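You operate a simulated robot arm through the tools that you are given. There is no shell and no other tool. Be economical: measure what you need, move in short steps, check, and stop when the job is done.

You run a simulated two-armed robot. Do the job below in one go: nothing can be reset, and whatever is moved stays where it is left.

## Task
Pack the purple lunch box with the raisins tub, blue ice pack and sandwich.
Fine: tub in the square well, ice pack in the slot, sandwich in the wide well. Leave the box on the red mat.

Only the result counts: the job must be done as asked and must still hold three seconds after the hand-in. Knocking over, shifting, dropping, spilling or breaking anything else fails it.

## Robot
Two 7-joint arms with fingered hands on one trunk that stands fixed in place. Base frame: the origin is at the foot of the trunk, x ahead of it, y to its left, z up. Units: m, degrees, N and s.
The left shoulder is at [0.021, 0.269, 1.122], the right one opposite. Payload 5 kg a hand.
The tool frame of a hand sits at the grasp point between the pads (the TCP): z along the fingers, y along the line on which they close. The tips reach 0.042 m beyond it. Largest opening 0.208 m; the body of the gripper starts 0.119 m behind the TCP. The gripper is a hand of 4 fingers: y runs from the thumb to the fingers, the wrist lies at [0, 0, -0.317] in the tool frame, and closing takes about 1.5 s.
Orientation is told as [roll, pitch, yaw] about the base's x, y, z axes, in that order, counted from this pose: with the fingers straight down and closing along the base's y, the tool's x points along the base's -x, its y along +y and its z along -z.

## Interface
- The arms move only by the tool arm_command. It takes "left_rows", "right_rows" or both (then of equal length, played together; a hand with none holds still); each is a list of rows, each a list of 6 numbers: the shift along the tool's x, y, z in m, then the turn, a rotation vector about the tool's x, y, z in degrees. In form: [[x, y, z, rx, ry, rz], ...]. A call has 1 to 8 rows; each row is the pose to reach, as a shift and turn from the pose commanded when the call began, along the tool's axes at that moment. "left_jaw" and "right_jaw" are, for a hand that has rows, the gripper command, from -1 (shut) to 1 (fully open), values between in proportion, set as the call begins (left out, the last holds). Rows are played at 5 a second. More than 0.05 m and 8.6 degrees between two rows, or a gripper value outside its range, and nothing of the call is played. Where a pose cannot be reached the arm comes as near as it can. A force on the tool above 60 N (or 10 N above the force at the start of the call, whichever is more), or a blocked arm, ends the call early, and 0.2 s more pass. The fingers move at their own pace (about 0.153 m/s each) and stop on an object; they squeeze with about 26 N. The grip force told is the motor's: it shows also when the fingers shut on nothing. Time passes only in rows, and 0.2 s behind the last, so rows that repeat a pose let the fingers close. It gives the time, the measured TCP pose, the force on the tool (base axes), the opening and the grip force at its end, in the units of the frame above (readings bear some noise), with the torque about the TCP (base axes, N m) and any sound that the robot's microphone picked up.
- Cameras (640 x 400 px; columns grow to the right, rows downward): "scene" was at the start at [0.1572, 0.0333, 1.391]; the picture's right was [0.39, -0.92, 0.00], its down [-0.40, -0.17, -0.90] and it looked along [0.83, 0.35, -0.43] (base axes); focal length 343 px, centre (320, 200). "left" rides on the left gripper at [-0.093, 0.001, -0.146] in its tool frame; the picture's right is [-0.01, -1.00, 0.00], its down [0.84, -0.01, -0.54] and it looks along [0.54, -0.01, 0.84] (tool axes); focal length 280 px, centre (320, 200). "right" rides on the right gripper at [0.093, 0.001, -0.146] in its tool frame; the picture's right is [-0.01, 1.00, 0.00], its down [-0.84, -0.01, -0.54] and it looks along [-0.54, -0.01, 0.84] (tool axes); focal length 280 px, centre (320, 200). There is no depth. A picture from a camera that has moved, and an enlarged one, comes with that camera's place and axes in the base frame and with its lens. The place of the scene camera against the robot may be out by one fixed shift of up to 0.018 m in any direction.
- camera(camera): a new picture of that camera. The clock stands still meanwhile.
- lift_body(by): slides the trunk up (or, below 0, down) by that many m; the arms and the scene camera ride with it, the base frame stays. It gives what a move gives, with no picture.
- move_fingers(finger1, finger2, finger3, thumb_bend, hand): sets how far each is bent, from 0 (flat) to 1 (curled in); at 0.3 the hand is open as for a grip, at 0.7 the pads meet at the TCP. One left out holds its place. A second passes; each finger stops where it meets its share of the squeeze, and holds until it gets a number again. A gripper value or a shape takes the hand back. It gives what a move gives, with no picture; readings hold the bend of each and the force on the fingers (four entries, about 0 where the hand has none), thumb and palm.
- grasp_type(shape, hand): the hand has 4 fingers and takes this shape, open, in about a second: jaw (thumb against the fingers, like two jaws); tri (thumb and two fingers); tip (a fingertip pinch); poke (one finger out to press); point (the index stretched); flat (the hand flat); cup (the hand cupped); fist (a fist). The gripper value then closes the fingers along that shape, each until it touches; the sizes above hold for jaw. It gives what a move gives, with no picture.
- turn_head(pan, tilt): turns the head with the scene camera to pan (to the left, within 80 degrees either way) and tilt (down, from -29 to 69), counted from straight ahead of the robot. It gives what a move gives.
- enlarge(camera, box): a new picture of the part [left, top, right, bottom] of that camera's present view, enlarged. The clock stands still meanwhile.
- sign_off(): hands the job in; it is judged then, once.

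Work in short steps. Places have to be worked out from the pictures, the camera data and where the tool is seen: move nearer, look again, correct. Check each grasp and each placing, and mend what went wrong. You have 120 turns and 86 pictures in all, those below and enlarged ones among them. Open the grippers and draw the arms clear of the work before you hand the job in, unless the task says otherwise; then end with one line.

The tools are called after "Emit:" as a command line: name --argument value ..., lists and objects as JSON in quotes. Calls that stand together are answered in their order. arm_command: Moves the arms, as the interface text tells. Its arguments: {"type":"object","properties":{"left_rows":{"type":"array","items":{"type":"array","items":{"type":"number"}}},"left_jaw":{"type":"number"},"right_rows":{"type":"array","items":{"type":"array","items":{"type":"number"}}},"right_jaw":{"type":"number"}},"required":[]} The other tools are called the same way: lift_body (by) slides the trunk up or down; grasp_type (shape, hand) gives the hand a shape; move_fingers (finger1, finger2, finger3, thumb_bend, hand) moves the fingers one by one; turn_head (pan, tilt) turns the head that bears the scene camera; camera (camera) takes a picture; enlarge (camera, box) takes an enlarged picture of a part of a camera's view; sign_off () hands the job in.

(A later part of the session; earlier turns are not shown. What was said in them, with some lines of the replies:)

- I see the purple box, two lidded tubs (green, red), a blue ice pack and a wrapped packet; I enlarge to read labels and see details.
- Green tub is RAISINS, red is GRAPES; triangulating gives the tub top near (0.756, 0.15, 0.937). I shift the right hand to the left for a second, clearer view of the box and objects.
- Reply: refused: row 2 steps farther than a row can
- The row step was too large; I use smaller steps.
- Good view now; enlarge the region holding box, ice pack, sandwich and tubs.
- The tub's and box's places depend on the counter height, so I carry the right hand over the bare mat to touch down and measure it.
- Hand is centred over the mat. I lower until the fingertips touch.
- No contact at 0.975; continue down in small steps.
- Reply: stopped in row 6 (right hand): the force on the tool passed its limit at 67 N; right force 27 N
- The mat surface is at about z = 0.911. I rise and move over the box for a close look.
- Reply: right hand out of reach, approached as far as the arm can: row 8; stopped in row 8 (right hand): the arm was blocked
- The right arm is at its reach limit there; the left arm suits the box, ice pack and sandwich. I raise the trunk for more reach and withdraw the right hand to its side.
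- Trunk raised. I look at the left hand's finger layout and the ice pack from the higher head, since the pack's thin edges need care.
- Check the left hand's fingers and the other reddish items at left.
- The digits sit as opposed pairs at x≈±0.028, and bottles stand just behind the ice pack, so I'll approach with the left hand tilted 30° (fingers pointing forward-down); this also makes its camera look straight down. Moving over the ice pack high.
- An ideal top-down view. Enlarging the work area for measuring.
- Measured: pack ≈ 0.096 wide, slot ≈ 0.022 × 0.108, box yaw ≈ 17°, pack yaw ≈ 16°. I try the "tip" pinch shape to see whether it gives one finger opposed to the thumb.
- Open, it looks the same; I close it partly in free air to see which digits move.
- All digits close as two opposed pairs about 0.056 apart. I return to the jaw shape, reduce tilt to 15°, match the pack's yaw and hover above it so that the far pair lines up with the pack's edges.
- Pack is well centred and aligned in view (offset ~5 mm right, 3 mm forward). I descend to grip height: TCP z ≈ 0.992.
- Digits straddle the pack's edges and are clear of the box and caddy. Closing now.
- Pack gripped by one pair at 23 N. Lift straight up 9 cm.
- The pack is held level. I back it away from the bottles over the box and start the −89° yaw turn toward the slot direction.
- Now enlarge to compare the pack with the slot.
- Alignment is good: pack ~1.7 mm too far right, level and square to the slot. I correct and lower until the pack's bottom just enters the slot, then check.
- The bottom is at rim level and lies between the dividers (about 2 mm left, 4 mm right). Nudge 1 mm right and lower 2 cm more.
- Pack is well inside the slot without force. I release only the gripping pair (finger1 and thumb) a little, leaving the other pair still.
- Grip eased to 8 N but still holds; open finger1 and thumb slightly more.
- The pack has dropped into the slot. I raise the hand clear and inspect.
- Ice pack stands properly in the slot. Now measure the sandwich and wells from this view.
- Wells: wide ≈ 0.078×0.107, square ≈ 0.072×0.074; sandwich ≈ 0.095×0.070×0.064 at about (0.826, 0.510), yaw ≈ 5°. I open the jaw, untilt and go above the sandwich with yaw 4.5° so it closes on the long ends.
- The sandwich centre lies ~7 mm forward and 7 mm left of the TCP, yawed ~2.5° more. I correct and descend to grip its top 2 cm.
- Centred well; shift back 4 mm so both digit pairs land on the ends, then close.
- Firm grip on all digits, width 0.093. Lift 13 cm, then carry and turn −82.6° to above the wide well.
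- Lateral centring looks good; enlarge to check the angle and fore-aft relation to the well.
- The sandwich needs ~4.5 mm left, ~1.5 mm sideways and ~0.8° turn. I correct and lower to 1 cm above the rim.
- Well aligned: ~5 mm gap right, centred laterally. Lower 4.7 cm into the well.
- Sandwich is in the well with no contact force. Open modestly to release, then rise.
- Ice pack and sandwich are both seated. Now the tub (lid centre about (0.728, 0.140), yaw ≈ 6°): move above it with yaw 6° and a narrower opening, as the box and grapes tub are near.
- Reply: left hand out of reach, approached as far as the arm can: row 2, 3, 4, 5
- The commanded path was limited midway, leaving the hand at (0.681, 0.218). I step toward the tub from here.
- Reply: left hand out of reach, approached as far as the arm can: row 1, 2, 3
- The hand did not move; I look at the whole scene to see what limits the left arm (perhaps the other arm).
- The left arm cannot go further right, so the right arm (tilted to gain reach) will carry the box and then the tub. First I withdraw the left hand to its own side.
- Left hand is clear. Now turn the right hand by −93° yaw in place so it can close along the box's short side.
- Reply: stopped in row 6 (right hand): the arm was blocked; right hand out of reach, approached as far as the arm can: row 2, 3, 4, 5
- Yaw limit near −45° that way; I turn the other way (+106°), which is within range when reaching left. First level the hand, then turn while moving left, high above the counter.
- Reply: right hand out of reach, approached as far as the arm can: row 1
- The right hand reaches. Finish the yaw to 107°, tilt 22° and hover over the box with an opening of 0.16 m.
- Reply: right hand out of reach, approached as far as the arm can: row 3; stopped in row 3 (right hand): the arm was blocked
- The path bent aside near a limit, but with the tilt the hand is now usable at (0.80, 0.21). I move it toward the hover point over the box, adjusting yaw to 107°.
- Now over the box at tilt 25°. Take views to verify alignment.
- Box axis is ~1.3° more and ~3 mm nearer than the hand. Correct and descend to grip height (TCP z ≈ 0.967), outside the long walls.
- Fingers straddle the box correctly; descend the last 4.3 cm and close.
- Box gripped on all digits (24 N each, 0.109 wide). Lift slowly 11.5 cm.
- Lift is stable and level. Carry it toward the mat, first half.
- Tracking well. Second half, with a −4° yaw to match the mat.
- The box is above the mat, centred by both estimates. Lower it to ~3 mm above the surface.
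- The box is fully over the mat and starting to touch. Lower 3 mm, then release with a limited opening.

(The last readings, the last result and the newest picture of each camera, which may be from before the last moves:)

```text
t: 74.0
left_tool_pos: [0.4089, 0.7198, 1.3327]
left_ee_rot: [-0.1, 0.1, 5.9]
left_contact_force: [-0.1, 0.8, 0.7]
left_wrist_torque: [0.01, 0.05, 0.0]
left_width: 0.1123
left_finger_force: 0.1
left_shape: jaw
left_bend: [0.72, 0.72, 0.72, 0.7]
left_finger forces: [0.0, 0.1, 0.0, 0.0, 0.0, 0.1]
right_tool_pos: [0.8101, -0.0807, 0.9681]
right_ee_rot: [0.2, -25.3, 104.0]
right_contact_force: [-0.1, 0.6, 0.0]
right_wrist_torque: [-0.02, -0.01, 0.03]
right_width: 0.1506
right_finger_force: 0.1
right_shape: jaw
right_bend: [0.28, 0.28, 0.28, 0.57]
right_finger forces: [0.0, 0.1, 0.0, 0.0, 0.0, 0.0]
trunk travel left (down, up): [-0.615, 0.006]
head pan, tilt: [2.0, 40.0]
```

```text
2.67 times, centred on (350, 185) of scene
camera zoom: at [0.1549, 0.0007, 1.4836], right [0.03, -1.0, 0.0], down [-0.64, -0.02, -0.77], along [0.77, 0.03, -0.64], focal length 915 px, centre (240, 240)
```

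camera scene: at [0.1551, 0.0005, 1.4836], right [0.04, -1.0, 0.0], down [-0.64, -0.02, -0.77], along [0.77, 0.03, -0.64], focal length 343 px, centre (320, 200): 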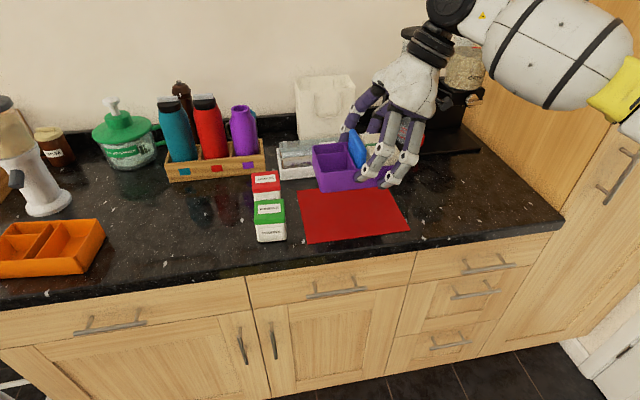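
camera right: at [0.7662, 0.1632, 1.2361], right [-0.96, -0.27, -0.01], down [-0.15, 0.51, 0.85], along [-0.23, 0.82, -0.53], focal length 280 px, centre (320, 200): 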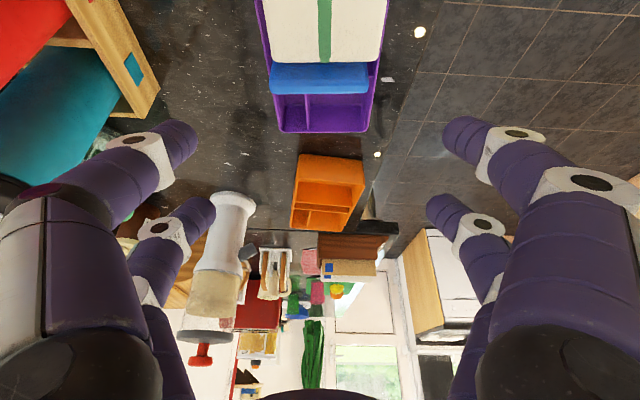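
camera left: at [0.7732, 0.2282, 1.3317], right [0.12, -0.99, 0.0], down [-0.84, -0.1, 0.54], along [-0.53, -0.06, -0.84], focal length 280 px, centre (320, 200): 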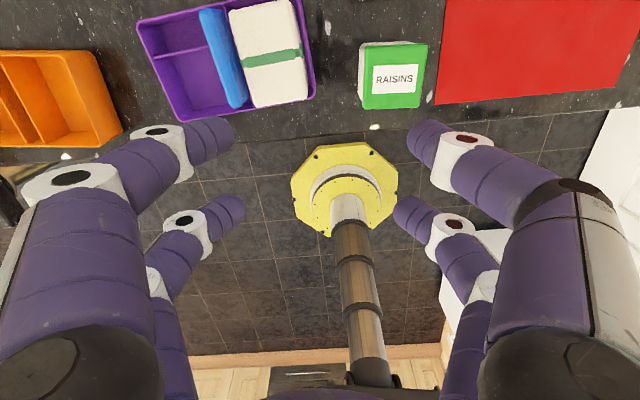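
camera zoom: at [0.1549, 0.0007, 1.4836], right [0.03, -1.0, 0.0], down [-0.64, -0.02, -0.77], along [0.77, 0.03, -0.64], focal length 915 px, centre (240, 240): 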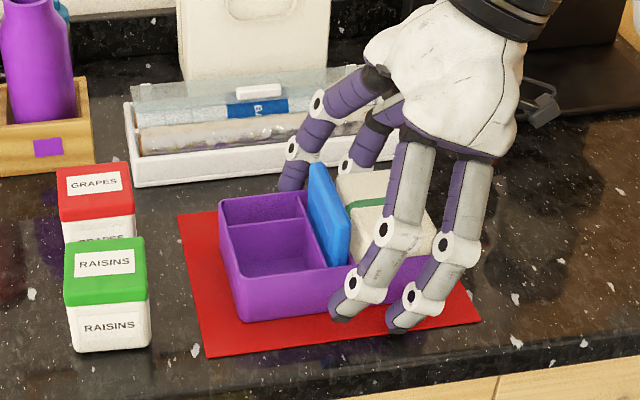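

Box rests on the mat with both items seated. Raise the right hand, untilt, and turn to the tub pick pose (yaw 6°).

Emit:
arm_command --right_rows '[[-0.0128, 0, -0.0271, 0, 0, 0], [-0.0299, 0, -0.0633, 0, 0, 0], [-0.047, 0, -0.0994, 0, 0, 0], [-0.0641, 0, -0.1356, 0, 0, 0]]'

Emit:
arm_command --right_rows '[[0, 0, 0, 0, 8.4, 0], [0, 0, 0, 0, 16.8, 0], [0, 0, 0, 0, 25.3, 0]]'

Emit:
arm_command --right_rows '[[-0.0387, 0.0035, 0, 0, 0, 8.2], [-0.0774, 0.007, 0, 0, 0, 16.4], [-0.1161, 0.0106, 0, 0, 0, 24.6], [-0.1548, 0.0141, 0, 0, 0, 32.8], [-0.1935, 0.0176, 0, 0, 0, 41.0], [-0.2322, 0.0211, 0, 0, 0, 49.2]]'

Emit:
arm_command --right_rows '[[0, 0, 0, 0, 0, 8.2], [0, 0, 0, 0, 0, 16.4], [0, 0, 0, 0, 0, 24.6], [0, 0, 0, 0, 0, 32.8], [0, 0, 0, 0, 0, 41.0], [0, 0, 0, 0, 0, 48.9]]'

Emit:
camera --camera "right"

```text
t: 75.0
left_tool_pos: [0.4067, 0.7198, 1.3321]
left_ee_rot: [-0.1, 0.0, 6.1]
left_contact_force: [-0.3, 0.3, 1.4]
left_wrist_torque: [-0.07, -0.11, 0.05]
left_width: 0.1125
left_finger_force: 0.0
left_shape: jaw
left_bend: [0.72, 0.72, 0.72, 0.7]
left_finger forces: [0.1, 0.1, 0.1, 0.1, 0.0, 0.0]
right_tool_pos: [0.8111, -0.0791, 1.1197]
right_ee_rot: [0.1, -25.3, 104.0]
right_contact_force: [-0.6, 0.9, -0.9]
right_wrist_torque: [-0.05, -0.03, -0.02]
right_width: 0.1507
right_finger_force: 0.0
right_shape: jaw
right_bend: [0.27, 0.27, 0.27, 0.57]
right_finger forces: [0.0, 0.0, 0.1, 0.0, 0.0, 0.0]
trunk travel left (down, up): [-0.615, 0.006]
head pan, tilt: [2.0, 40.0]
```

```text
t: 75.8
left_tool_pos: [0.4078, 0.7208, 1.3312]
left_ee_rot: [-0.2, 0.1, 6.1]
left_contact_force: [-0.9, 2.0, -0.9]
left_wrist_torque: [-0.21, -0.13, 0.0]
left_width: 0.1127
left_finger_force: 0.1
left_shape: jaw
left_bend: [0.72, 0.72, 0.72, 0.7]
left_finger forces: [0.0, 0.0, 0.0, 0.0, 0.0, 0.1]
right_tool_pos: [0.8113, -0.0768, 1.1185]
right_ee_rot: [0.0, 0.3, 104.1]
right_contact_force: [0.6, 0.2, 0.9]
right_wrist_torque: [-0.17, -0.08, -0.02]
right_width: 0.1505
right_finger_force: 0.0
right_shape: jaw
right_bend: [0.27, 0.27, 0.27, 0.57]
right_finger forces: [0.1, 0.0, 0.0, 0.0, 0.0, 0.1]
trunk travel left (down, up): [-0.615, 0.006]
head pan, tilt: [2.0, 40.0]
```

```text
t: 77.2
left_tool_pos: [0.408, 0.7196, 1.3302]
left_ee_rot: [-0.1, 0.1, 6.1]
left_contact_force: [0.0, 1.7, -1.3]
left_wrist_torque: [-0.15, -0.05, 0.01]
left_width: 0.1126
left_finger_force: 0.1
left_shape: jaw
left_bend: [0.72, 0.72, 0.72, 0.7]
left_finger forces: [0.1, 0.0, 0.0, 0.1, 0.1, 0.0]
right_tool_pos: [0.7346, 0.1427, 1.1163]
right_ee_rot: [-0.1, -0.1, 54.6]
right_contact_force: [-0.2, 1.1, 0.9]
right_wrist_torque: [-0.1, 0.03, -0.01]
right_width: 0.1506
right_finger_force: 0.1
right_shape: jaw
right_bend: [0.27, 0.27, 0.27, 0.57]
right_finger forces: [0.0, 0.0, 0.0, 0.0, 0.0, 0.1]
trunk travel left (down, up): [-0.615, 0.006]
head pan, tilt: [2.0, 40.0]
```

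```text
t: 78.6
left_tool_pos: [0.4089, 0.7179, 1.3324]
left_ee_rot: [0.0, 0.1, 6.0]
left_contact_force: [0.2, 0.0, 0.3]
left_wrist_torque: [0.05, -0.01, 0.01]
left_width: 0.1126
left_finger_force: 0.1
left_shape: jaw
left_bend: [0.72, 0.72, 0.72, 0.7]
left_finger forces: [0.0, 0.0, 0.0, 0.0, 0.0, 0.0]
right_tool_pos: [0.7348, 0.1421, 1.119]
right_ee_rot: [0.1, 0.0, 5.9]
right_contact_force: [0.0, 0.0, 0.6]
right_wrist_torque: [0.0, -0.01, 0.01]
right_width: 0.1505
right_finger_force: 0.1
right_shape: jaw
right_bend: [0.27, 0.27, 0.27, 0.57]
right_finger forces: [0.0, 0.0, 0.0, 0.1, 0.1, 0.0]
trunk travel left (down, up): [-0.615, 0.006]
head pan, tilt: [2.0, 40.0]
```

```text
12 pictures are left
camera right: at [0.6416, 0.1339, 1.2644], right [-0.09, 1.0, 0.0], down [0.84, 0.07, 0.54], along [0.54, 0.05, -0.84], focal length 280 px, centre (320, 200)
```

right: 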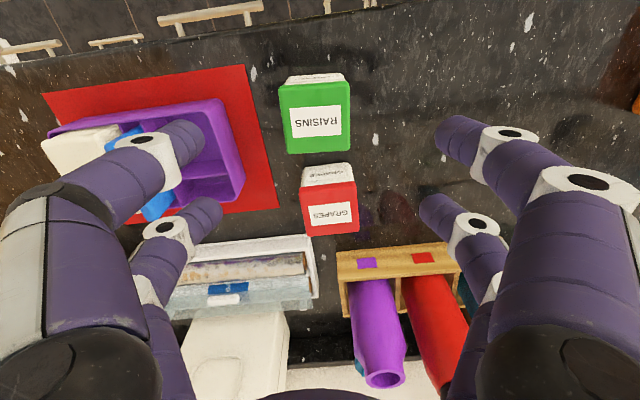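

Lid centre is ~7 mm nearer and 4.5 mm right, with yaw ~2.8° more. Correct, descend, and close on the tub.

Emit:
arm_command --right_rows '[[0.002, -0.0045, 0.04, 0, 0, -2.8], [0.002, -0.0045, 0.08, 0, 0, -2.8], [0.002, -0.0045, 0.11, 0, 0, -2.8], [0.002, -0.0045, 0.13, 0, 0, -2.8]]'

Emit:
arm_command --right_rows '[[0, 0, 0, 0, 0, 0], [0, 0, 0, 0, 0, 0], [0, 0, 0, 0, 0, 0], [0, 0, 0, 0, 0, 0], [0, 0, 0, 0, 0, 0], [0, 0, 0, 0, 0, 0]]' --right_jaw -1

Emit:
camera --camera "right"

```text
t: 79.6
left_tool_pos: [0.409, 0.7174, 1.3324]
left_ee_rot: [0.0, 0.1, 6.0]
left_contact_force: [-0.3, -0.2, -0.4]
left_wrist_torque: [-0.02, 0.03, -0.02]
left_width: 0.1123
left_finger_force: 0.1
left_shape: jaw
left_bend: [0.72, 0.72, 0.72, 0.7]
left_finger forces: [0.0, 0.0, 0.0, 0.1, 0.1, 0.1]
right_tool_pos: [0.7336, 0.1357, 0.9856]
right_ee_rot: [-0.1, 0.0, 8.8]
right_contact_force: [0.5, -0.5, 0.7]
right_wrist_torque: [0.0, 0.05, 0.05]
right_width: 0.1504
right_finger_force: 0.2
right_shape: jaw
right_bend: [0.27, 0.27, 0.28, 0.57]
right_finger forces: [0.0, 0.0, 0.0, 0.0, 0.0, 0.0]
trunk travel left (down, up): [-0.615, 0.006]
head pan, tilt: [2.0, 40.0]
```

```text
t: 81.0
left_tool_pos: [0.4095, 0.7179, 1.3317]
left_ee_rot: [-0.1, 0.1, 6.0]
left_contact_force: [1.3, -1.0, -0.6]
left_wrist_torque: [0.0, -0.02, 0.0]
left_width: 0.1126
left_finger_force: 0.0
left_shape: jaw
left_bend: [0.72, 0.72, 0.72, 0.7]
left_finger forces: [0.0, 0.0, 0.0, 0.0, 0.1, 0.0]
right_tool_pos: [0.7343, 0.1349, 0.986]
right_ee_rot: [0.0, -0.1, 8.8]
right_contact_force: [0.1, 0.5, -0.5]
right_wrist_torque: [-0.01, -0.02, 0.02]
right_width: 0.0604
right_finger_force: 25.4
right_shape: jaw
right_bend: [0.74, 0.74, 0.74, 0.7]
right_finger forces: [23.5, 23.1, 22.9, 0.0, 23.5, 0.0]
trunk travel left (down, up): [-0.615, 0.006]
head pan, tilt: [2.0, 40.0]
```

```text
11 pictures are left
camera right: at [0.6415, 0.1223, 1.1324], right [-0.14, 0.99, 0.0], down [0.83, 0.12, 0.54], along [0.53, 0.07, -0.84], focal length 280 px, centre (320, 200)
```

right: 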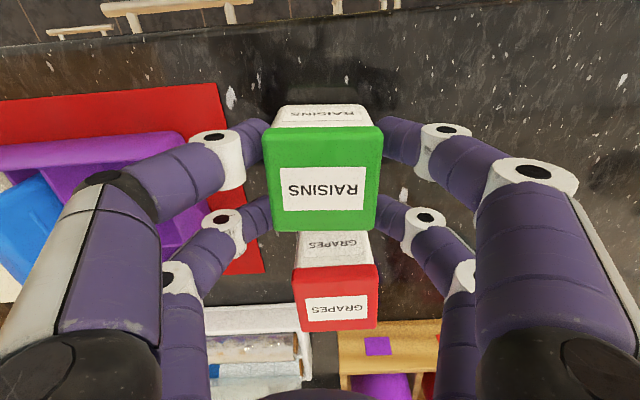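

Firm grip on the tub body (0.060). Lift 12 cm, then carry and turn +95° to above the square well.

Emit:
arm_command --right_rows '[[0, 0, -0.02, 0, 0, 0], [0, 0, -0.06, 0, 0, 0], [0, 0, -0.1, 0, 0, 0], [0, 0, -0.12, 0, 0, 0]]'

Emit:
arm_command --right_rows '[[-0.003, -0.0227, 0, 0, 0, -7.93], [-0.0059, -0.0454, 0, 0, 0, -15.86], [-0.0089, -0.0681, 0, 0, 0, -23.79], [-0.0118, -0.0908, 0, 0, 0, -31.72], [-0.0148, -0.1136, 0, 0, 0, -39.65], [-0.0177, -0.1363, 0, 0, 0, -47.58]]'

Emit:
arm_command --right_rows '[[0, 0, 0, 0, 0, -7.93], [0, 0, 0, 0, 0, -15.86], [0, 0, 0, 0, 0, -23.79], [0, 0, 0, 0, 0, -31.72], [0, 0, 0, 0, 0, -39.65], [0, 0, 0, 0, 0, -47.58]]'

Emit:
enlarge --camera "right" --box '[210, 40, 430, 250]'

Emit:
enlarge --camera "scene" --box '[260, 110, 440, 250]'

```text
t: 82.0
left_tool_pos: [0.4084, 0.7183, 1.3325]
left_ee_rot: [-0.1, 0.1, 6.1]
left_contact_force: [0.3, 0.0, -0.4]
left_wrist_torque: [-0.02, -0.01, 0.01]
left_width: 0.1126
left_finger_force: 0.1
left_shape: jaw
left_bend: [0.72, 0.72, 0.72, 0.7]
left_finger forces: [0.0, 0.0, 0.0, 0.0, 0.1, 0.1]
right_tool_pos: [0.7357, 0.1376, 1.105]
right_ee_rot: [0.0, 0.1, 8.7]
right_contact_force: [-0.5, -0.2, -2.1]
right_wrist_torque: [-0.03, -0.02, 0.01]
right_width: 0.0604
right_finger_force: 26.4
right_shape: jaw
right_bend: [0.74, 0.74, 0.74, 0.7]
right_finger forces: [23.7, 23.2, 22.9, 0.1, 23.8, 0.1]
trunk travel left (down, up): [-0.615, 0.006]
head pan, tilt: [2.0, 40.0]
```

```text
t: 83.4
left_tool_pos: [0.4101, 0.7181, 1.3307]
left_ee_rot: [0.0, 0.1, 6.1]
left_contact_force: [0.5, 0.0, 0.4]
left_wrist_torque: [0.11, 0.04, 0.01]
left_width: 0.1126
left_finger_force: 0.0
left_shape: jaw
left_bend: [0.72, 0.72, 0.72, 0.7]
left_finger forces: [0.0, 0.0, 0.0, 0.0, 0.0, 0.0]
right_tool_pos: [0.7718, 0.0048, 1.1082]
right_ee_rot: [0.1, 0.1, 56.5]
right_contact_force: [-0.3, 0.6, -1.9]
right_wrist_torque: [0.04, 0.03, 0.0]
right_width: 0.0599
right_finger_force: 26.1
right_shape: jaw
right_bend: [0.74, 0.74, 0.74, 0.7]
right_finger forces: [23.7, 23.3, 23.1, 0.1, 23.8, 0.0]
trunk travel left (down, up): [-0.615, 0.006]
head pan, tilt: [2.0, 40.0]
```

```text
t: 84.8
left_tool_pos: [0.4081, 0.7185, 1.3322]
left_ee_rot: [-0.1, 0.1, 6.0]
left_contact_force: [1.0, 0.2, -0.6]
left_wrist_torque: [-0.04, -0.03, -0.01]
left_width: 0.1123
left_finger_force: 0.0
left_shape: jaw
left_bend: [0.72, 0.72, 0.72, 0.7]
left_finger forces: [0.0, 0.1, 0.1, 0.0, 0.0, 0.1]
right_tool_pos: [0.7724, 0.0037, 1.1081]
right_ee_rot: [0.0, 0.2, 104.0]
right_contact_force: [0.5, -0.1, -0.8]
right_wrist_torque: [0.01, -0.01, 0.02]
right_width: 0.0603
right_finger_force: 26.0
right_shape: jaw
right_bend: [0.74, 0.74, 0.74, 0.7]
right_finger forces: [23.7, 23.2, 23.0, 0.1, 23.8, 0.0]
trunk travel left (down, up): [-0.615, 0.006]
head pan, tilt: [2.0, 40.0]
```

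```text
1.90 times, centred on (320, 145) of right
camera zoom: at [0.7927, -0.0863, 1.2548], right [-0.97, -0.23, 0.0], down [-0.19, 0.82, 0.54], along [-0.12, 0.52, -0.84], focal length 534 px, centre (320, 305)
```

zoom: 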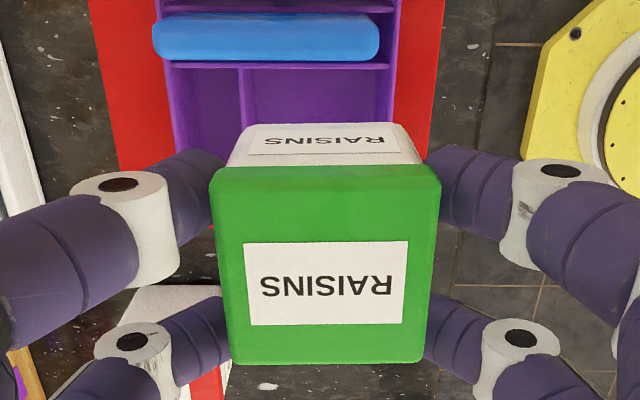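

```text
2.86 times, centred on (350, 180) of scene
camera zoom: at [0.1549, 0.0006, 1.4837], right [0.03, -1.0, 0.0], down [-0.64, -0.02, -0.77], along [0.77, 0.03, -0.64], focal length 980 px, centre (234, 257)
```

zoom: 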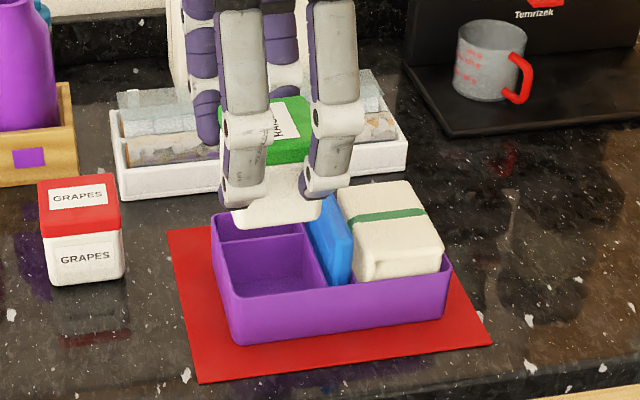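

Tub needs ~5.5 mm right, ~5 mm away, and −1.5° turn. Correct and lower to just above the rim, then check.

Emit:
arm_command --right_rows '[[0.0055, -0.005, 0.0, 0, 0, 1.5], [0.0055, -0.005, 0.03, 0, 0, 1.5], [0.0055, -0.005, 0.055, 0, 0, 1.5], [0.0055, -0.005, 0.068, 0, 0, 1.5]]'

Emit:
enlarge --camera "right" --box '[210, 40, 430, 250]'

Emit:
enlarge --camera "scene" --box '[290, 130, 410, 240]'

```text
t: 85.8
left_tool_pos: [0.409, 0.7181, 1.3324]
left_ee_rot: [0.1, 0.0, 5.9]
left_contact_force: [0.4, -0.1, 0.1]
left_wrist_torque: [0.02, 0.03, 0.0]
left_width: 0.1123
left_finger_force: 0.0
left_shape: jaw
left_bend: [0.72, 0.72, 0.72, 0.7]
left_finger forces: [0.0, 0.0, 0.1, 0.0, 0.0, 0.0]
right_tool_pos: [0.7774, 0.002, 1.0413]
right_ee_rot: [-0.1, 0.1, 102.4]
right_contact_force: [-0.4, -0.1, -0.4]
right_wrist_torque: [0.03, 0.02, 0.03]
right_width: 0.0601
right_finger_force: 26.2
right_shape: jaw
right_bend: [0.74, 0.74, 0.74, 0.7]
right_finger forces: [23.7, 23.2, 23.1, 0.0, 23.9, 0.0]
trunk travel left (down, up): [-0.615, 0.006]
head pan, tilt: [2.0, 40.0]
```

```text
1.90 times, centred on (320, 145) of right
camera zoom: at [0.7964, -0.0896, 1.187], right [-0.98, -0.2, 0.0], down [-0.17, 0.83, 0.54], along [-0.11, 0.53, -0.84], focal length 534 px, centre (320, 305)
```

zoom: 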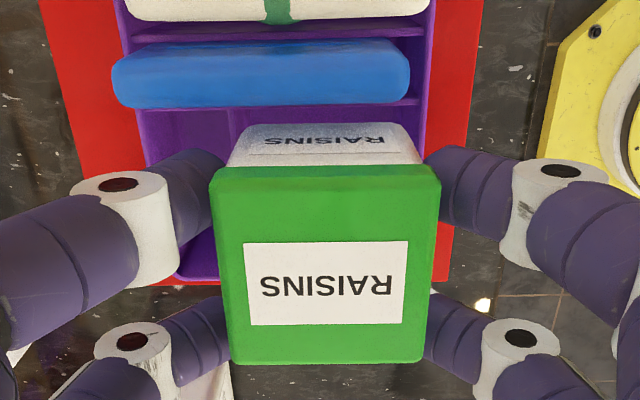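

```text
3.64 times, centred on (350, 185) of scene
camera zoom: at [0.1552, 0.0005, 1.4836], right [0.03, -1.0, 0.0], down [-0.64, -0.02, -0.77], along [0.77, 0.03, -0.64], focal length 1248 px, centre (211, 254)
```

zoom: 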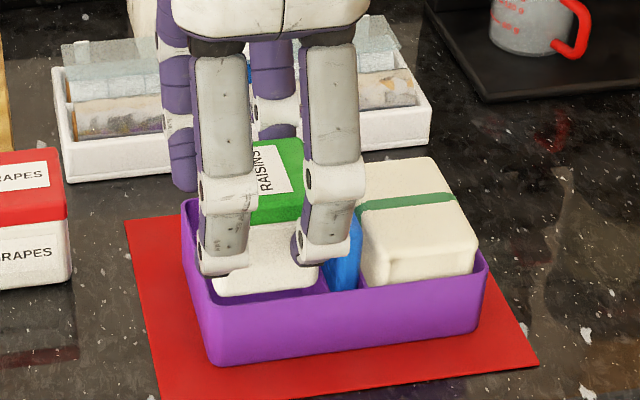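

Tub is centred over the well with ~5 mm gaps each side. Lower 4 cm (fingertips stay just above the rim).

Emit:
arm_command --right_rows '[[0, 0, 0.01, 0, 0, 0], [0, 0, 0.02, 0, 0, 0], [0, 0, 0.03, 0, 0, 0], [0, 0, 0.039, 0, 0, 0]]'

Emit:
enlarge --camera "scene" --box '[290, 130, 410, 240]'

```text
t: 86.8
left_tool_pos: [0.4067, 0.7185, 1.3343]
left_ee_rot: [-0.1, -0.2, 6.0]
left_contact_force: [-0.1, -0.1, 0.2]
left_wrist_torque: [0.0, 0.04, -0.02]
left_width: 0.1126
left_finger_force: 0.1
left_shape: jaw
left_bend: [0.72, 0.72, 0.72, 0.7]
left_finger forces: [0.0, 0.1, 0.0, 0.1, 0.0, 0.0]
right_tool_pos: [0.778, 0.001, 1.0094]
right_ee_rot: [-0.6, -0.1, 102.5]
right_contact_force: [1.3, -2.0, 49.7]
right_wrist_torque: [1.08, -0.47, -0.11]
right_width: 0.0613
right_finger_force: 26.1
right_shape: jaw
right_bend: [0.74, 0.74, 0.75, 0.7]
right_finger forces: [35.6, 30.8, 54.3, 0.0, 25.4, 0.0]
trunk travel left (down, up): [-0.615, 0.006]
head pan, tilt: [2.0, 40.0]
```

```text
3.64 times, centred on (350, 185) of scene
camera zoom: at [0.1522, 0.0004, 1.4847], right [0.03, -1.0, 0.0], down [-0.64, -0.02, -0.77], along [0.77, 0.03, -0.64], focal length 1248 px, centre (211, 254)
```

zoom: 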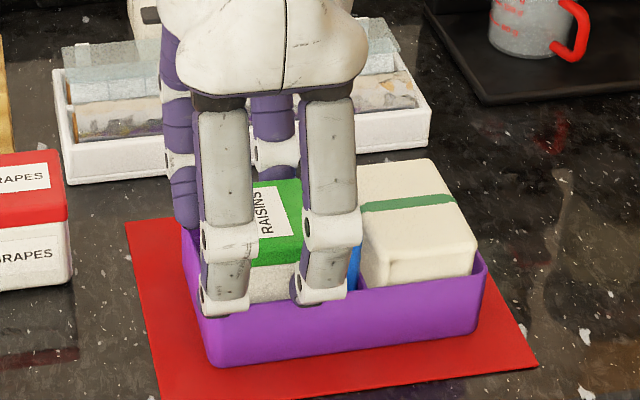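

The fingertips met the rim (50 N) with the tub already in the well. I back off 8 mm to unload and look before releasing.

Emit:
arm_command --right_rows '[[0, 0, -0.004, 0, 0, 0], [0, 0, -0.008, 0, 0, 0]]'

Emit:
enlarge --camera "right" --box '[210, 40, 430, 250]'

```text
t: 87.4
left_tool_pos: [0.4075, 0.7189, 1.333]
left_ee_rot: [-0.1, 0.0, 6.1]
left_contact_force: [-0.4, 0.2, 0.1]
left_wrist_torque: [0.0, -0.04, -0.01]
left_width: 0.1127
left_finger_force: 0.0
left_shape: jaw
left_bend: [0.72, 0.72, 0.72, 0.7]
left_finger forces: [0.0, 0.0, 0.0, 0.0, 0.1, 0.0]
right_tool_pos: [0.7772, 0.0006, 1.0091]
right_ee_rot: [0.0, 0.1, 102.4]
right_contact_force: [8.5, 1.6, 27.7]
right_wrist_torque: [1.26, -1.29, -0.25]
right_width: 0.0616
right_finger_force: 25.8
right_shape: jaw
right_bend: [0.73, 0.74, 0.75, 0.7]
right_finger forces: [23.9, 25.3, 49.3, 0.0, 27.1, 0.0]
trunk travel left (down, up): [-0.615, 0.006]
head pan, tilt: [2.0, 40.0]
```

```text
1.90 times, centred on (320, 145) of right
camera zoom: at [0.796, -0.0906, 1.1553], right [-0.98, -0.2, 0.0], down [-0.17, 0.83, 0.54], along [-0.11, 0.53, -0.84], focal length 534 px, centre (320, 305)
```

zoom: 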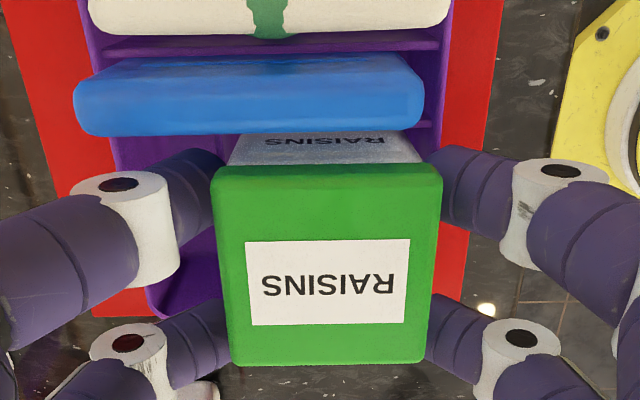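

Still some load on finger3; raise 4 mm more.

Emit:
arm_command --right_rows '[[0, 0, -0.003, 0, 0, 0], [0, 0, -0.005, 0, 0, 0]]'

```text
t: 88.0
left_tool_pos: [0.4085, 0.7191, 1.3309]
left_ee_rot: [0.0, 0.2, 5.9]
left_contact_force: [1.0, -0.5, -0.1]
left_wrist_torque: [0.04, 0.05, 0.01]
left_width: 0.1128
left_finger_force: 0.0
left_shape: jaw
left_bend: [0.72, 0.72, 0.72, 0.7]
left_finger forces: [0.0, 0.0, 0.0, 0.1, 0.0, 0.0]
right_tool_pos: [0.7771, -0.0008, 1.0132]
right_ee_rot: [0.2, 0.2, 102.4]
right_contact_force: [0.1, -0.2, -0.7]
right_wrist_torque: [0.0, -0.01, 0.02]
right_width: 0.0606
right_finger_force: 25.8
right_shape: jaw
right_bend: [0.74, 0.74, 0.74, 0.7]
right_finger forces: [24.4, 25.3, 23.8, 0.0, 25.6, 0.0]
trunk travel left (down, up): [-0.615, 0.006]
head pan, tilt: [2.0, 40.0]
```

Unloaded now, fingertips just above the rim and the tub ~2 cm inside the well. Release.

Emit:
arm_command --right_rows '[[0, 0, 0, 0, 0, 0], [0, 0, 0, 0, 0, 0], [0, 0, 0, 0, 0, 0]]' --right_jaw 0.1

Emit:
enlarge --camera "right" --box '[210, 40, 430, 250]'

```text
t: 88.8
left_tool_pos: [0.4091, 0.72, 1.3318]
left_ee_rot: [-0.1, 0.1, 6.0]
left_contact_force: [0.3, -0.8, -0.1]
left_wrist_torque: [-0.02, 0.01, 0.0]
left_width: 0.1127
left_finger_force: 0.0
left_shape: jaw
left_bend: [0.72, 0.72, 0.72, 0.7]
left_finger forces: [0.0, 0.0, 0.0, 0.1, 0.0, 0.0]
right_tool_pos: [0.7787, -0.0004, 1.0155]
right_ee_rot: [0.0, 0.0, 102.4]
right_contact_force: [0.3, 0.2, 0.2]
right_wrist_torque: [0.0, 0.01, 0.03]
right_width: 0.1138
right_finger_force: 0.1
right_shape: jaw
right_bend: [0.72, 0.72, 0.72, 0.7]
right_finger forces: [0.0, 0.0, 0.1, 0.0, 0.0, 0.0]
trunk travel left (down, up): [-0.615, 0.006]
head pan, tilt: [2.0, 40.0]
```

```text
1.90 times, centred on (320, 145) of right
camera zoom: at [0.7969, -0.0908, 1.1607], right [-0.98, -0.2, 0.0], down [-0.17, 0.83, 0.54], along [-0.11, 0.53, -0.84], focal length 534 px, centre (320, 305)
```

zoom: 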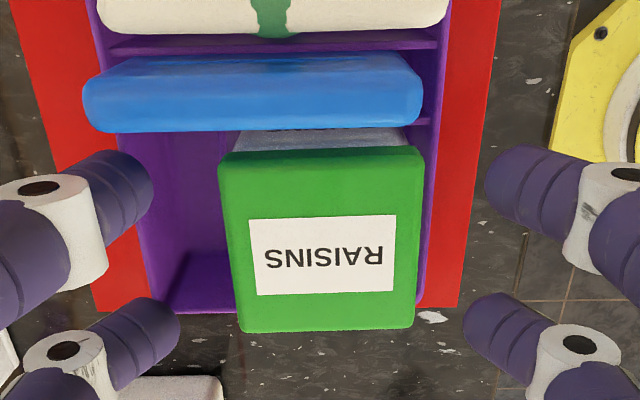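

The tub dropped into the well. Raise the hand straight up and inspect.

Emit:
arm_command --right_rows '[[0, 0, -0.03, 0, 0, 0], [0, 0, -0.07, 0, 0, 0], [0, 0, -0.11, 0, 0, 0], [0, 0, -0.14, 0, 0, 0]]'

Emit:
enlarge --camera "scene" --box '[260, 120, 440, 260]'

```text
t: 89.8
left_tool_pos: [0.4081, 0.7191, 1.332]
left_ee_rot: [-0.1, 0.0, 6.0]
left_contact_force: [-1.2, -0.1, -0.1]
left_wrist_torque: [0.0, -0.1, -0.01]
left_width: 0.1122
left_finger_force: 0.1
left_shape: jaw
left_bend: [0.72, 0.72, 0.72, 0.7]
left_finger forces: [0.0, 0.0, 0.1, 0.0, 0.0, 0.0]
right_tool_pos: [0.7751, 0.0027, 1.1536]
right_ee_rot: [0.0, 0.1, 102.5]
right_contact_force: [0.0, 0.3, -0.3]
right_wrist_torque: [-0.06, -0.04, 0.02]
right_width: 0.1138
right_finger_force: 0.1
right_shape: jaw
right_bend: [0.72, 0.72, 0.72, 0.7]
right_finger forces: [0.0, 0.0, 0.0, 0.1, 0.0, 0.0]
trunk travel left (down, up): [-0.615, 0.006]
head pan, tilt: [2.0, 40.0]
```

```text
2.86 times, centred on (350, 190) of scene
camera zoom: at [0.1543, 0.0009, 1.4838], right [0.04, -1.0, 0.0], down [-0.64, -0.02, -0.77], along [0.77, 0.03, -0.64], focal length 980 px, centre (234, 229)
```

zoom: 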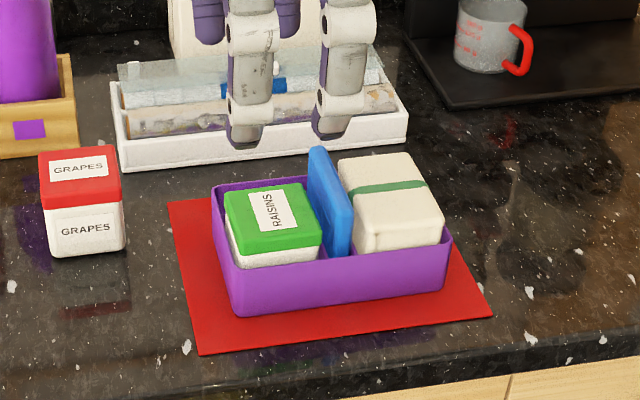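

All three are in place; check the tub's seating once from the right camera before withdrawing.

Emit:
enlarge --camera "right" --box '[230, 40, 410, 200]'

```text
2.50 times, centred on (320, 120) of right
camera zoom: at [0.7936, -0.0889, 1.2995], right [-0.98, -0.2, 0.0], down [-0.17, 0.83, 0.54], along [-0.11, 0.53, -0.84], focal length 701 px, centre (320, 400)
```

zoom: 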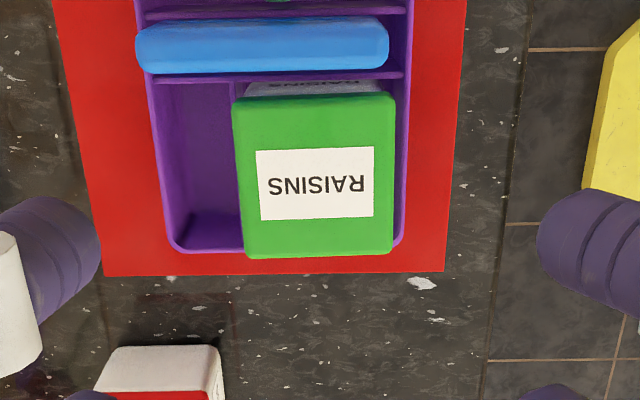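

The tub sits level and seated in the square well. Withdraw the right hand to its side and open both grippers.

Emit:
arm_command --right_rows '[[0.0285, 0.0351, -0.0075, 0, 0, 5], [0.0569, 0.0702, -0.015, 0, 0, 10], [0.0854, 0.1054, -0.0225, 0, 0, 15], [0.1138, 0.1405, -0.03, 0, 0, 20], [0.1423, 0.1756, -0.0375, 0, 0, 25], [0.1707, 0.2107, -0.045, 0, 0, 30], [0.1992, 0.2459, -0.0525, 0, 0, 35], [0.2276, 0.281, -0.06, 0, 0, 40]]' --left_rows '[[0, 0, 0, 0, 0, 0], [0, 0, 0, 0, 0, 0], [0, 0, 0, 0, 0, 0], [0, 0, 0, 0, 0, 0], [0, 0, 0, 0, 0, 0], [0, 0, 0, 0, 0, 0], [0, 0, 0, 0, 0, 0], [0, 0, 0, 0, 0, 0]]' --right_jaw 1 --left_jaw 1

Emit:
camera --camera "scene"

```text
t: 91.6
left_tool_pos: [0.4074, 0.7171, 1.3334]
left_ee_rot: [0.0, 0.0, 6.0]
left_contact_force: [-0.2, -1.3, 1.8]
left_wrist_torque: [0.1, -0.15, 0.02]
left_width: 0.2077
left_finger_force: 0.0
left_shape: jaw
left_bend: [0.3, 0.3, 0.3, 0.3]
left_finger forces: [0.0, 0.1, 0.0, 0.1, 0.0, 0.0]
right_tool_pos: [0.551, -0.2831, 1.2138]
right_ee_rot: [0.0, -0.1, 62.5]
right_contact_force: [-0.8, 0.3, -0.2]
right_wrist_torque: [0.03, -0.03, 0.01]
right_width: 0.208
right_finger_force: 0.1
right_shape: jaw
right_bend: [0.3, 0.3, 0.3, 0.3]
right_finger forces: [0.0, 0.0, 0.0, 0.0, 0.2, 0.1]
trunk travel left (down, up): [-0.615, 0.006]
head pan, tilt: [2.0, 40.0]
```

```text
1 pictures are left
camera scene: at [0.1543, -0.0004, 1.4838], right [0.03, -1.0, 0.0], down [-0.64, -0.02, -0.77], along [0.77, 0.03, -0.64], focal length 343 px, centre (320, 200)
```

scene: 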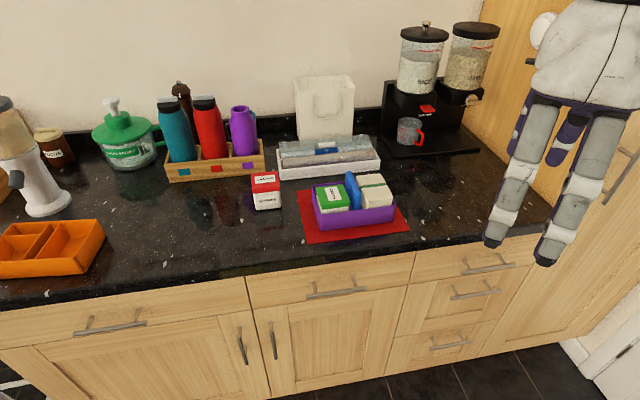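

The box rests on the red mat with all three items seated. The other items look undisturbed and both arms are clear, so I hand in.

Emit:
sign_off

```text
The job is handed in.
```

The purple lunch box is on the red mat with the raisins tub in the square well, the ice pack in the slot and the sandwich in the wide well. Nothing else appeared to have moved in the last picture before hand-in.
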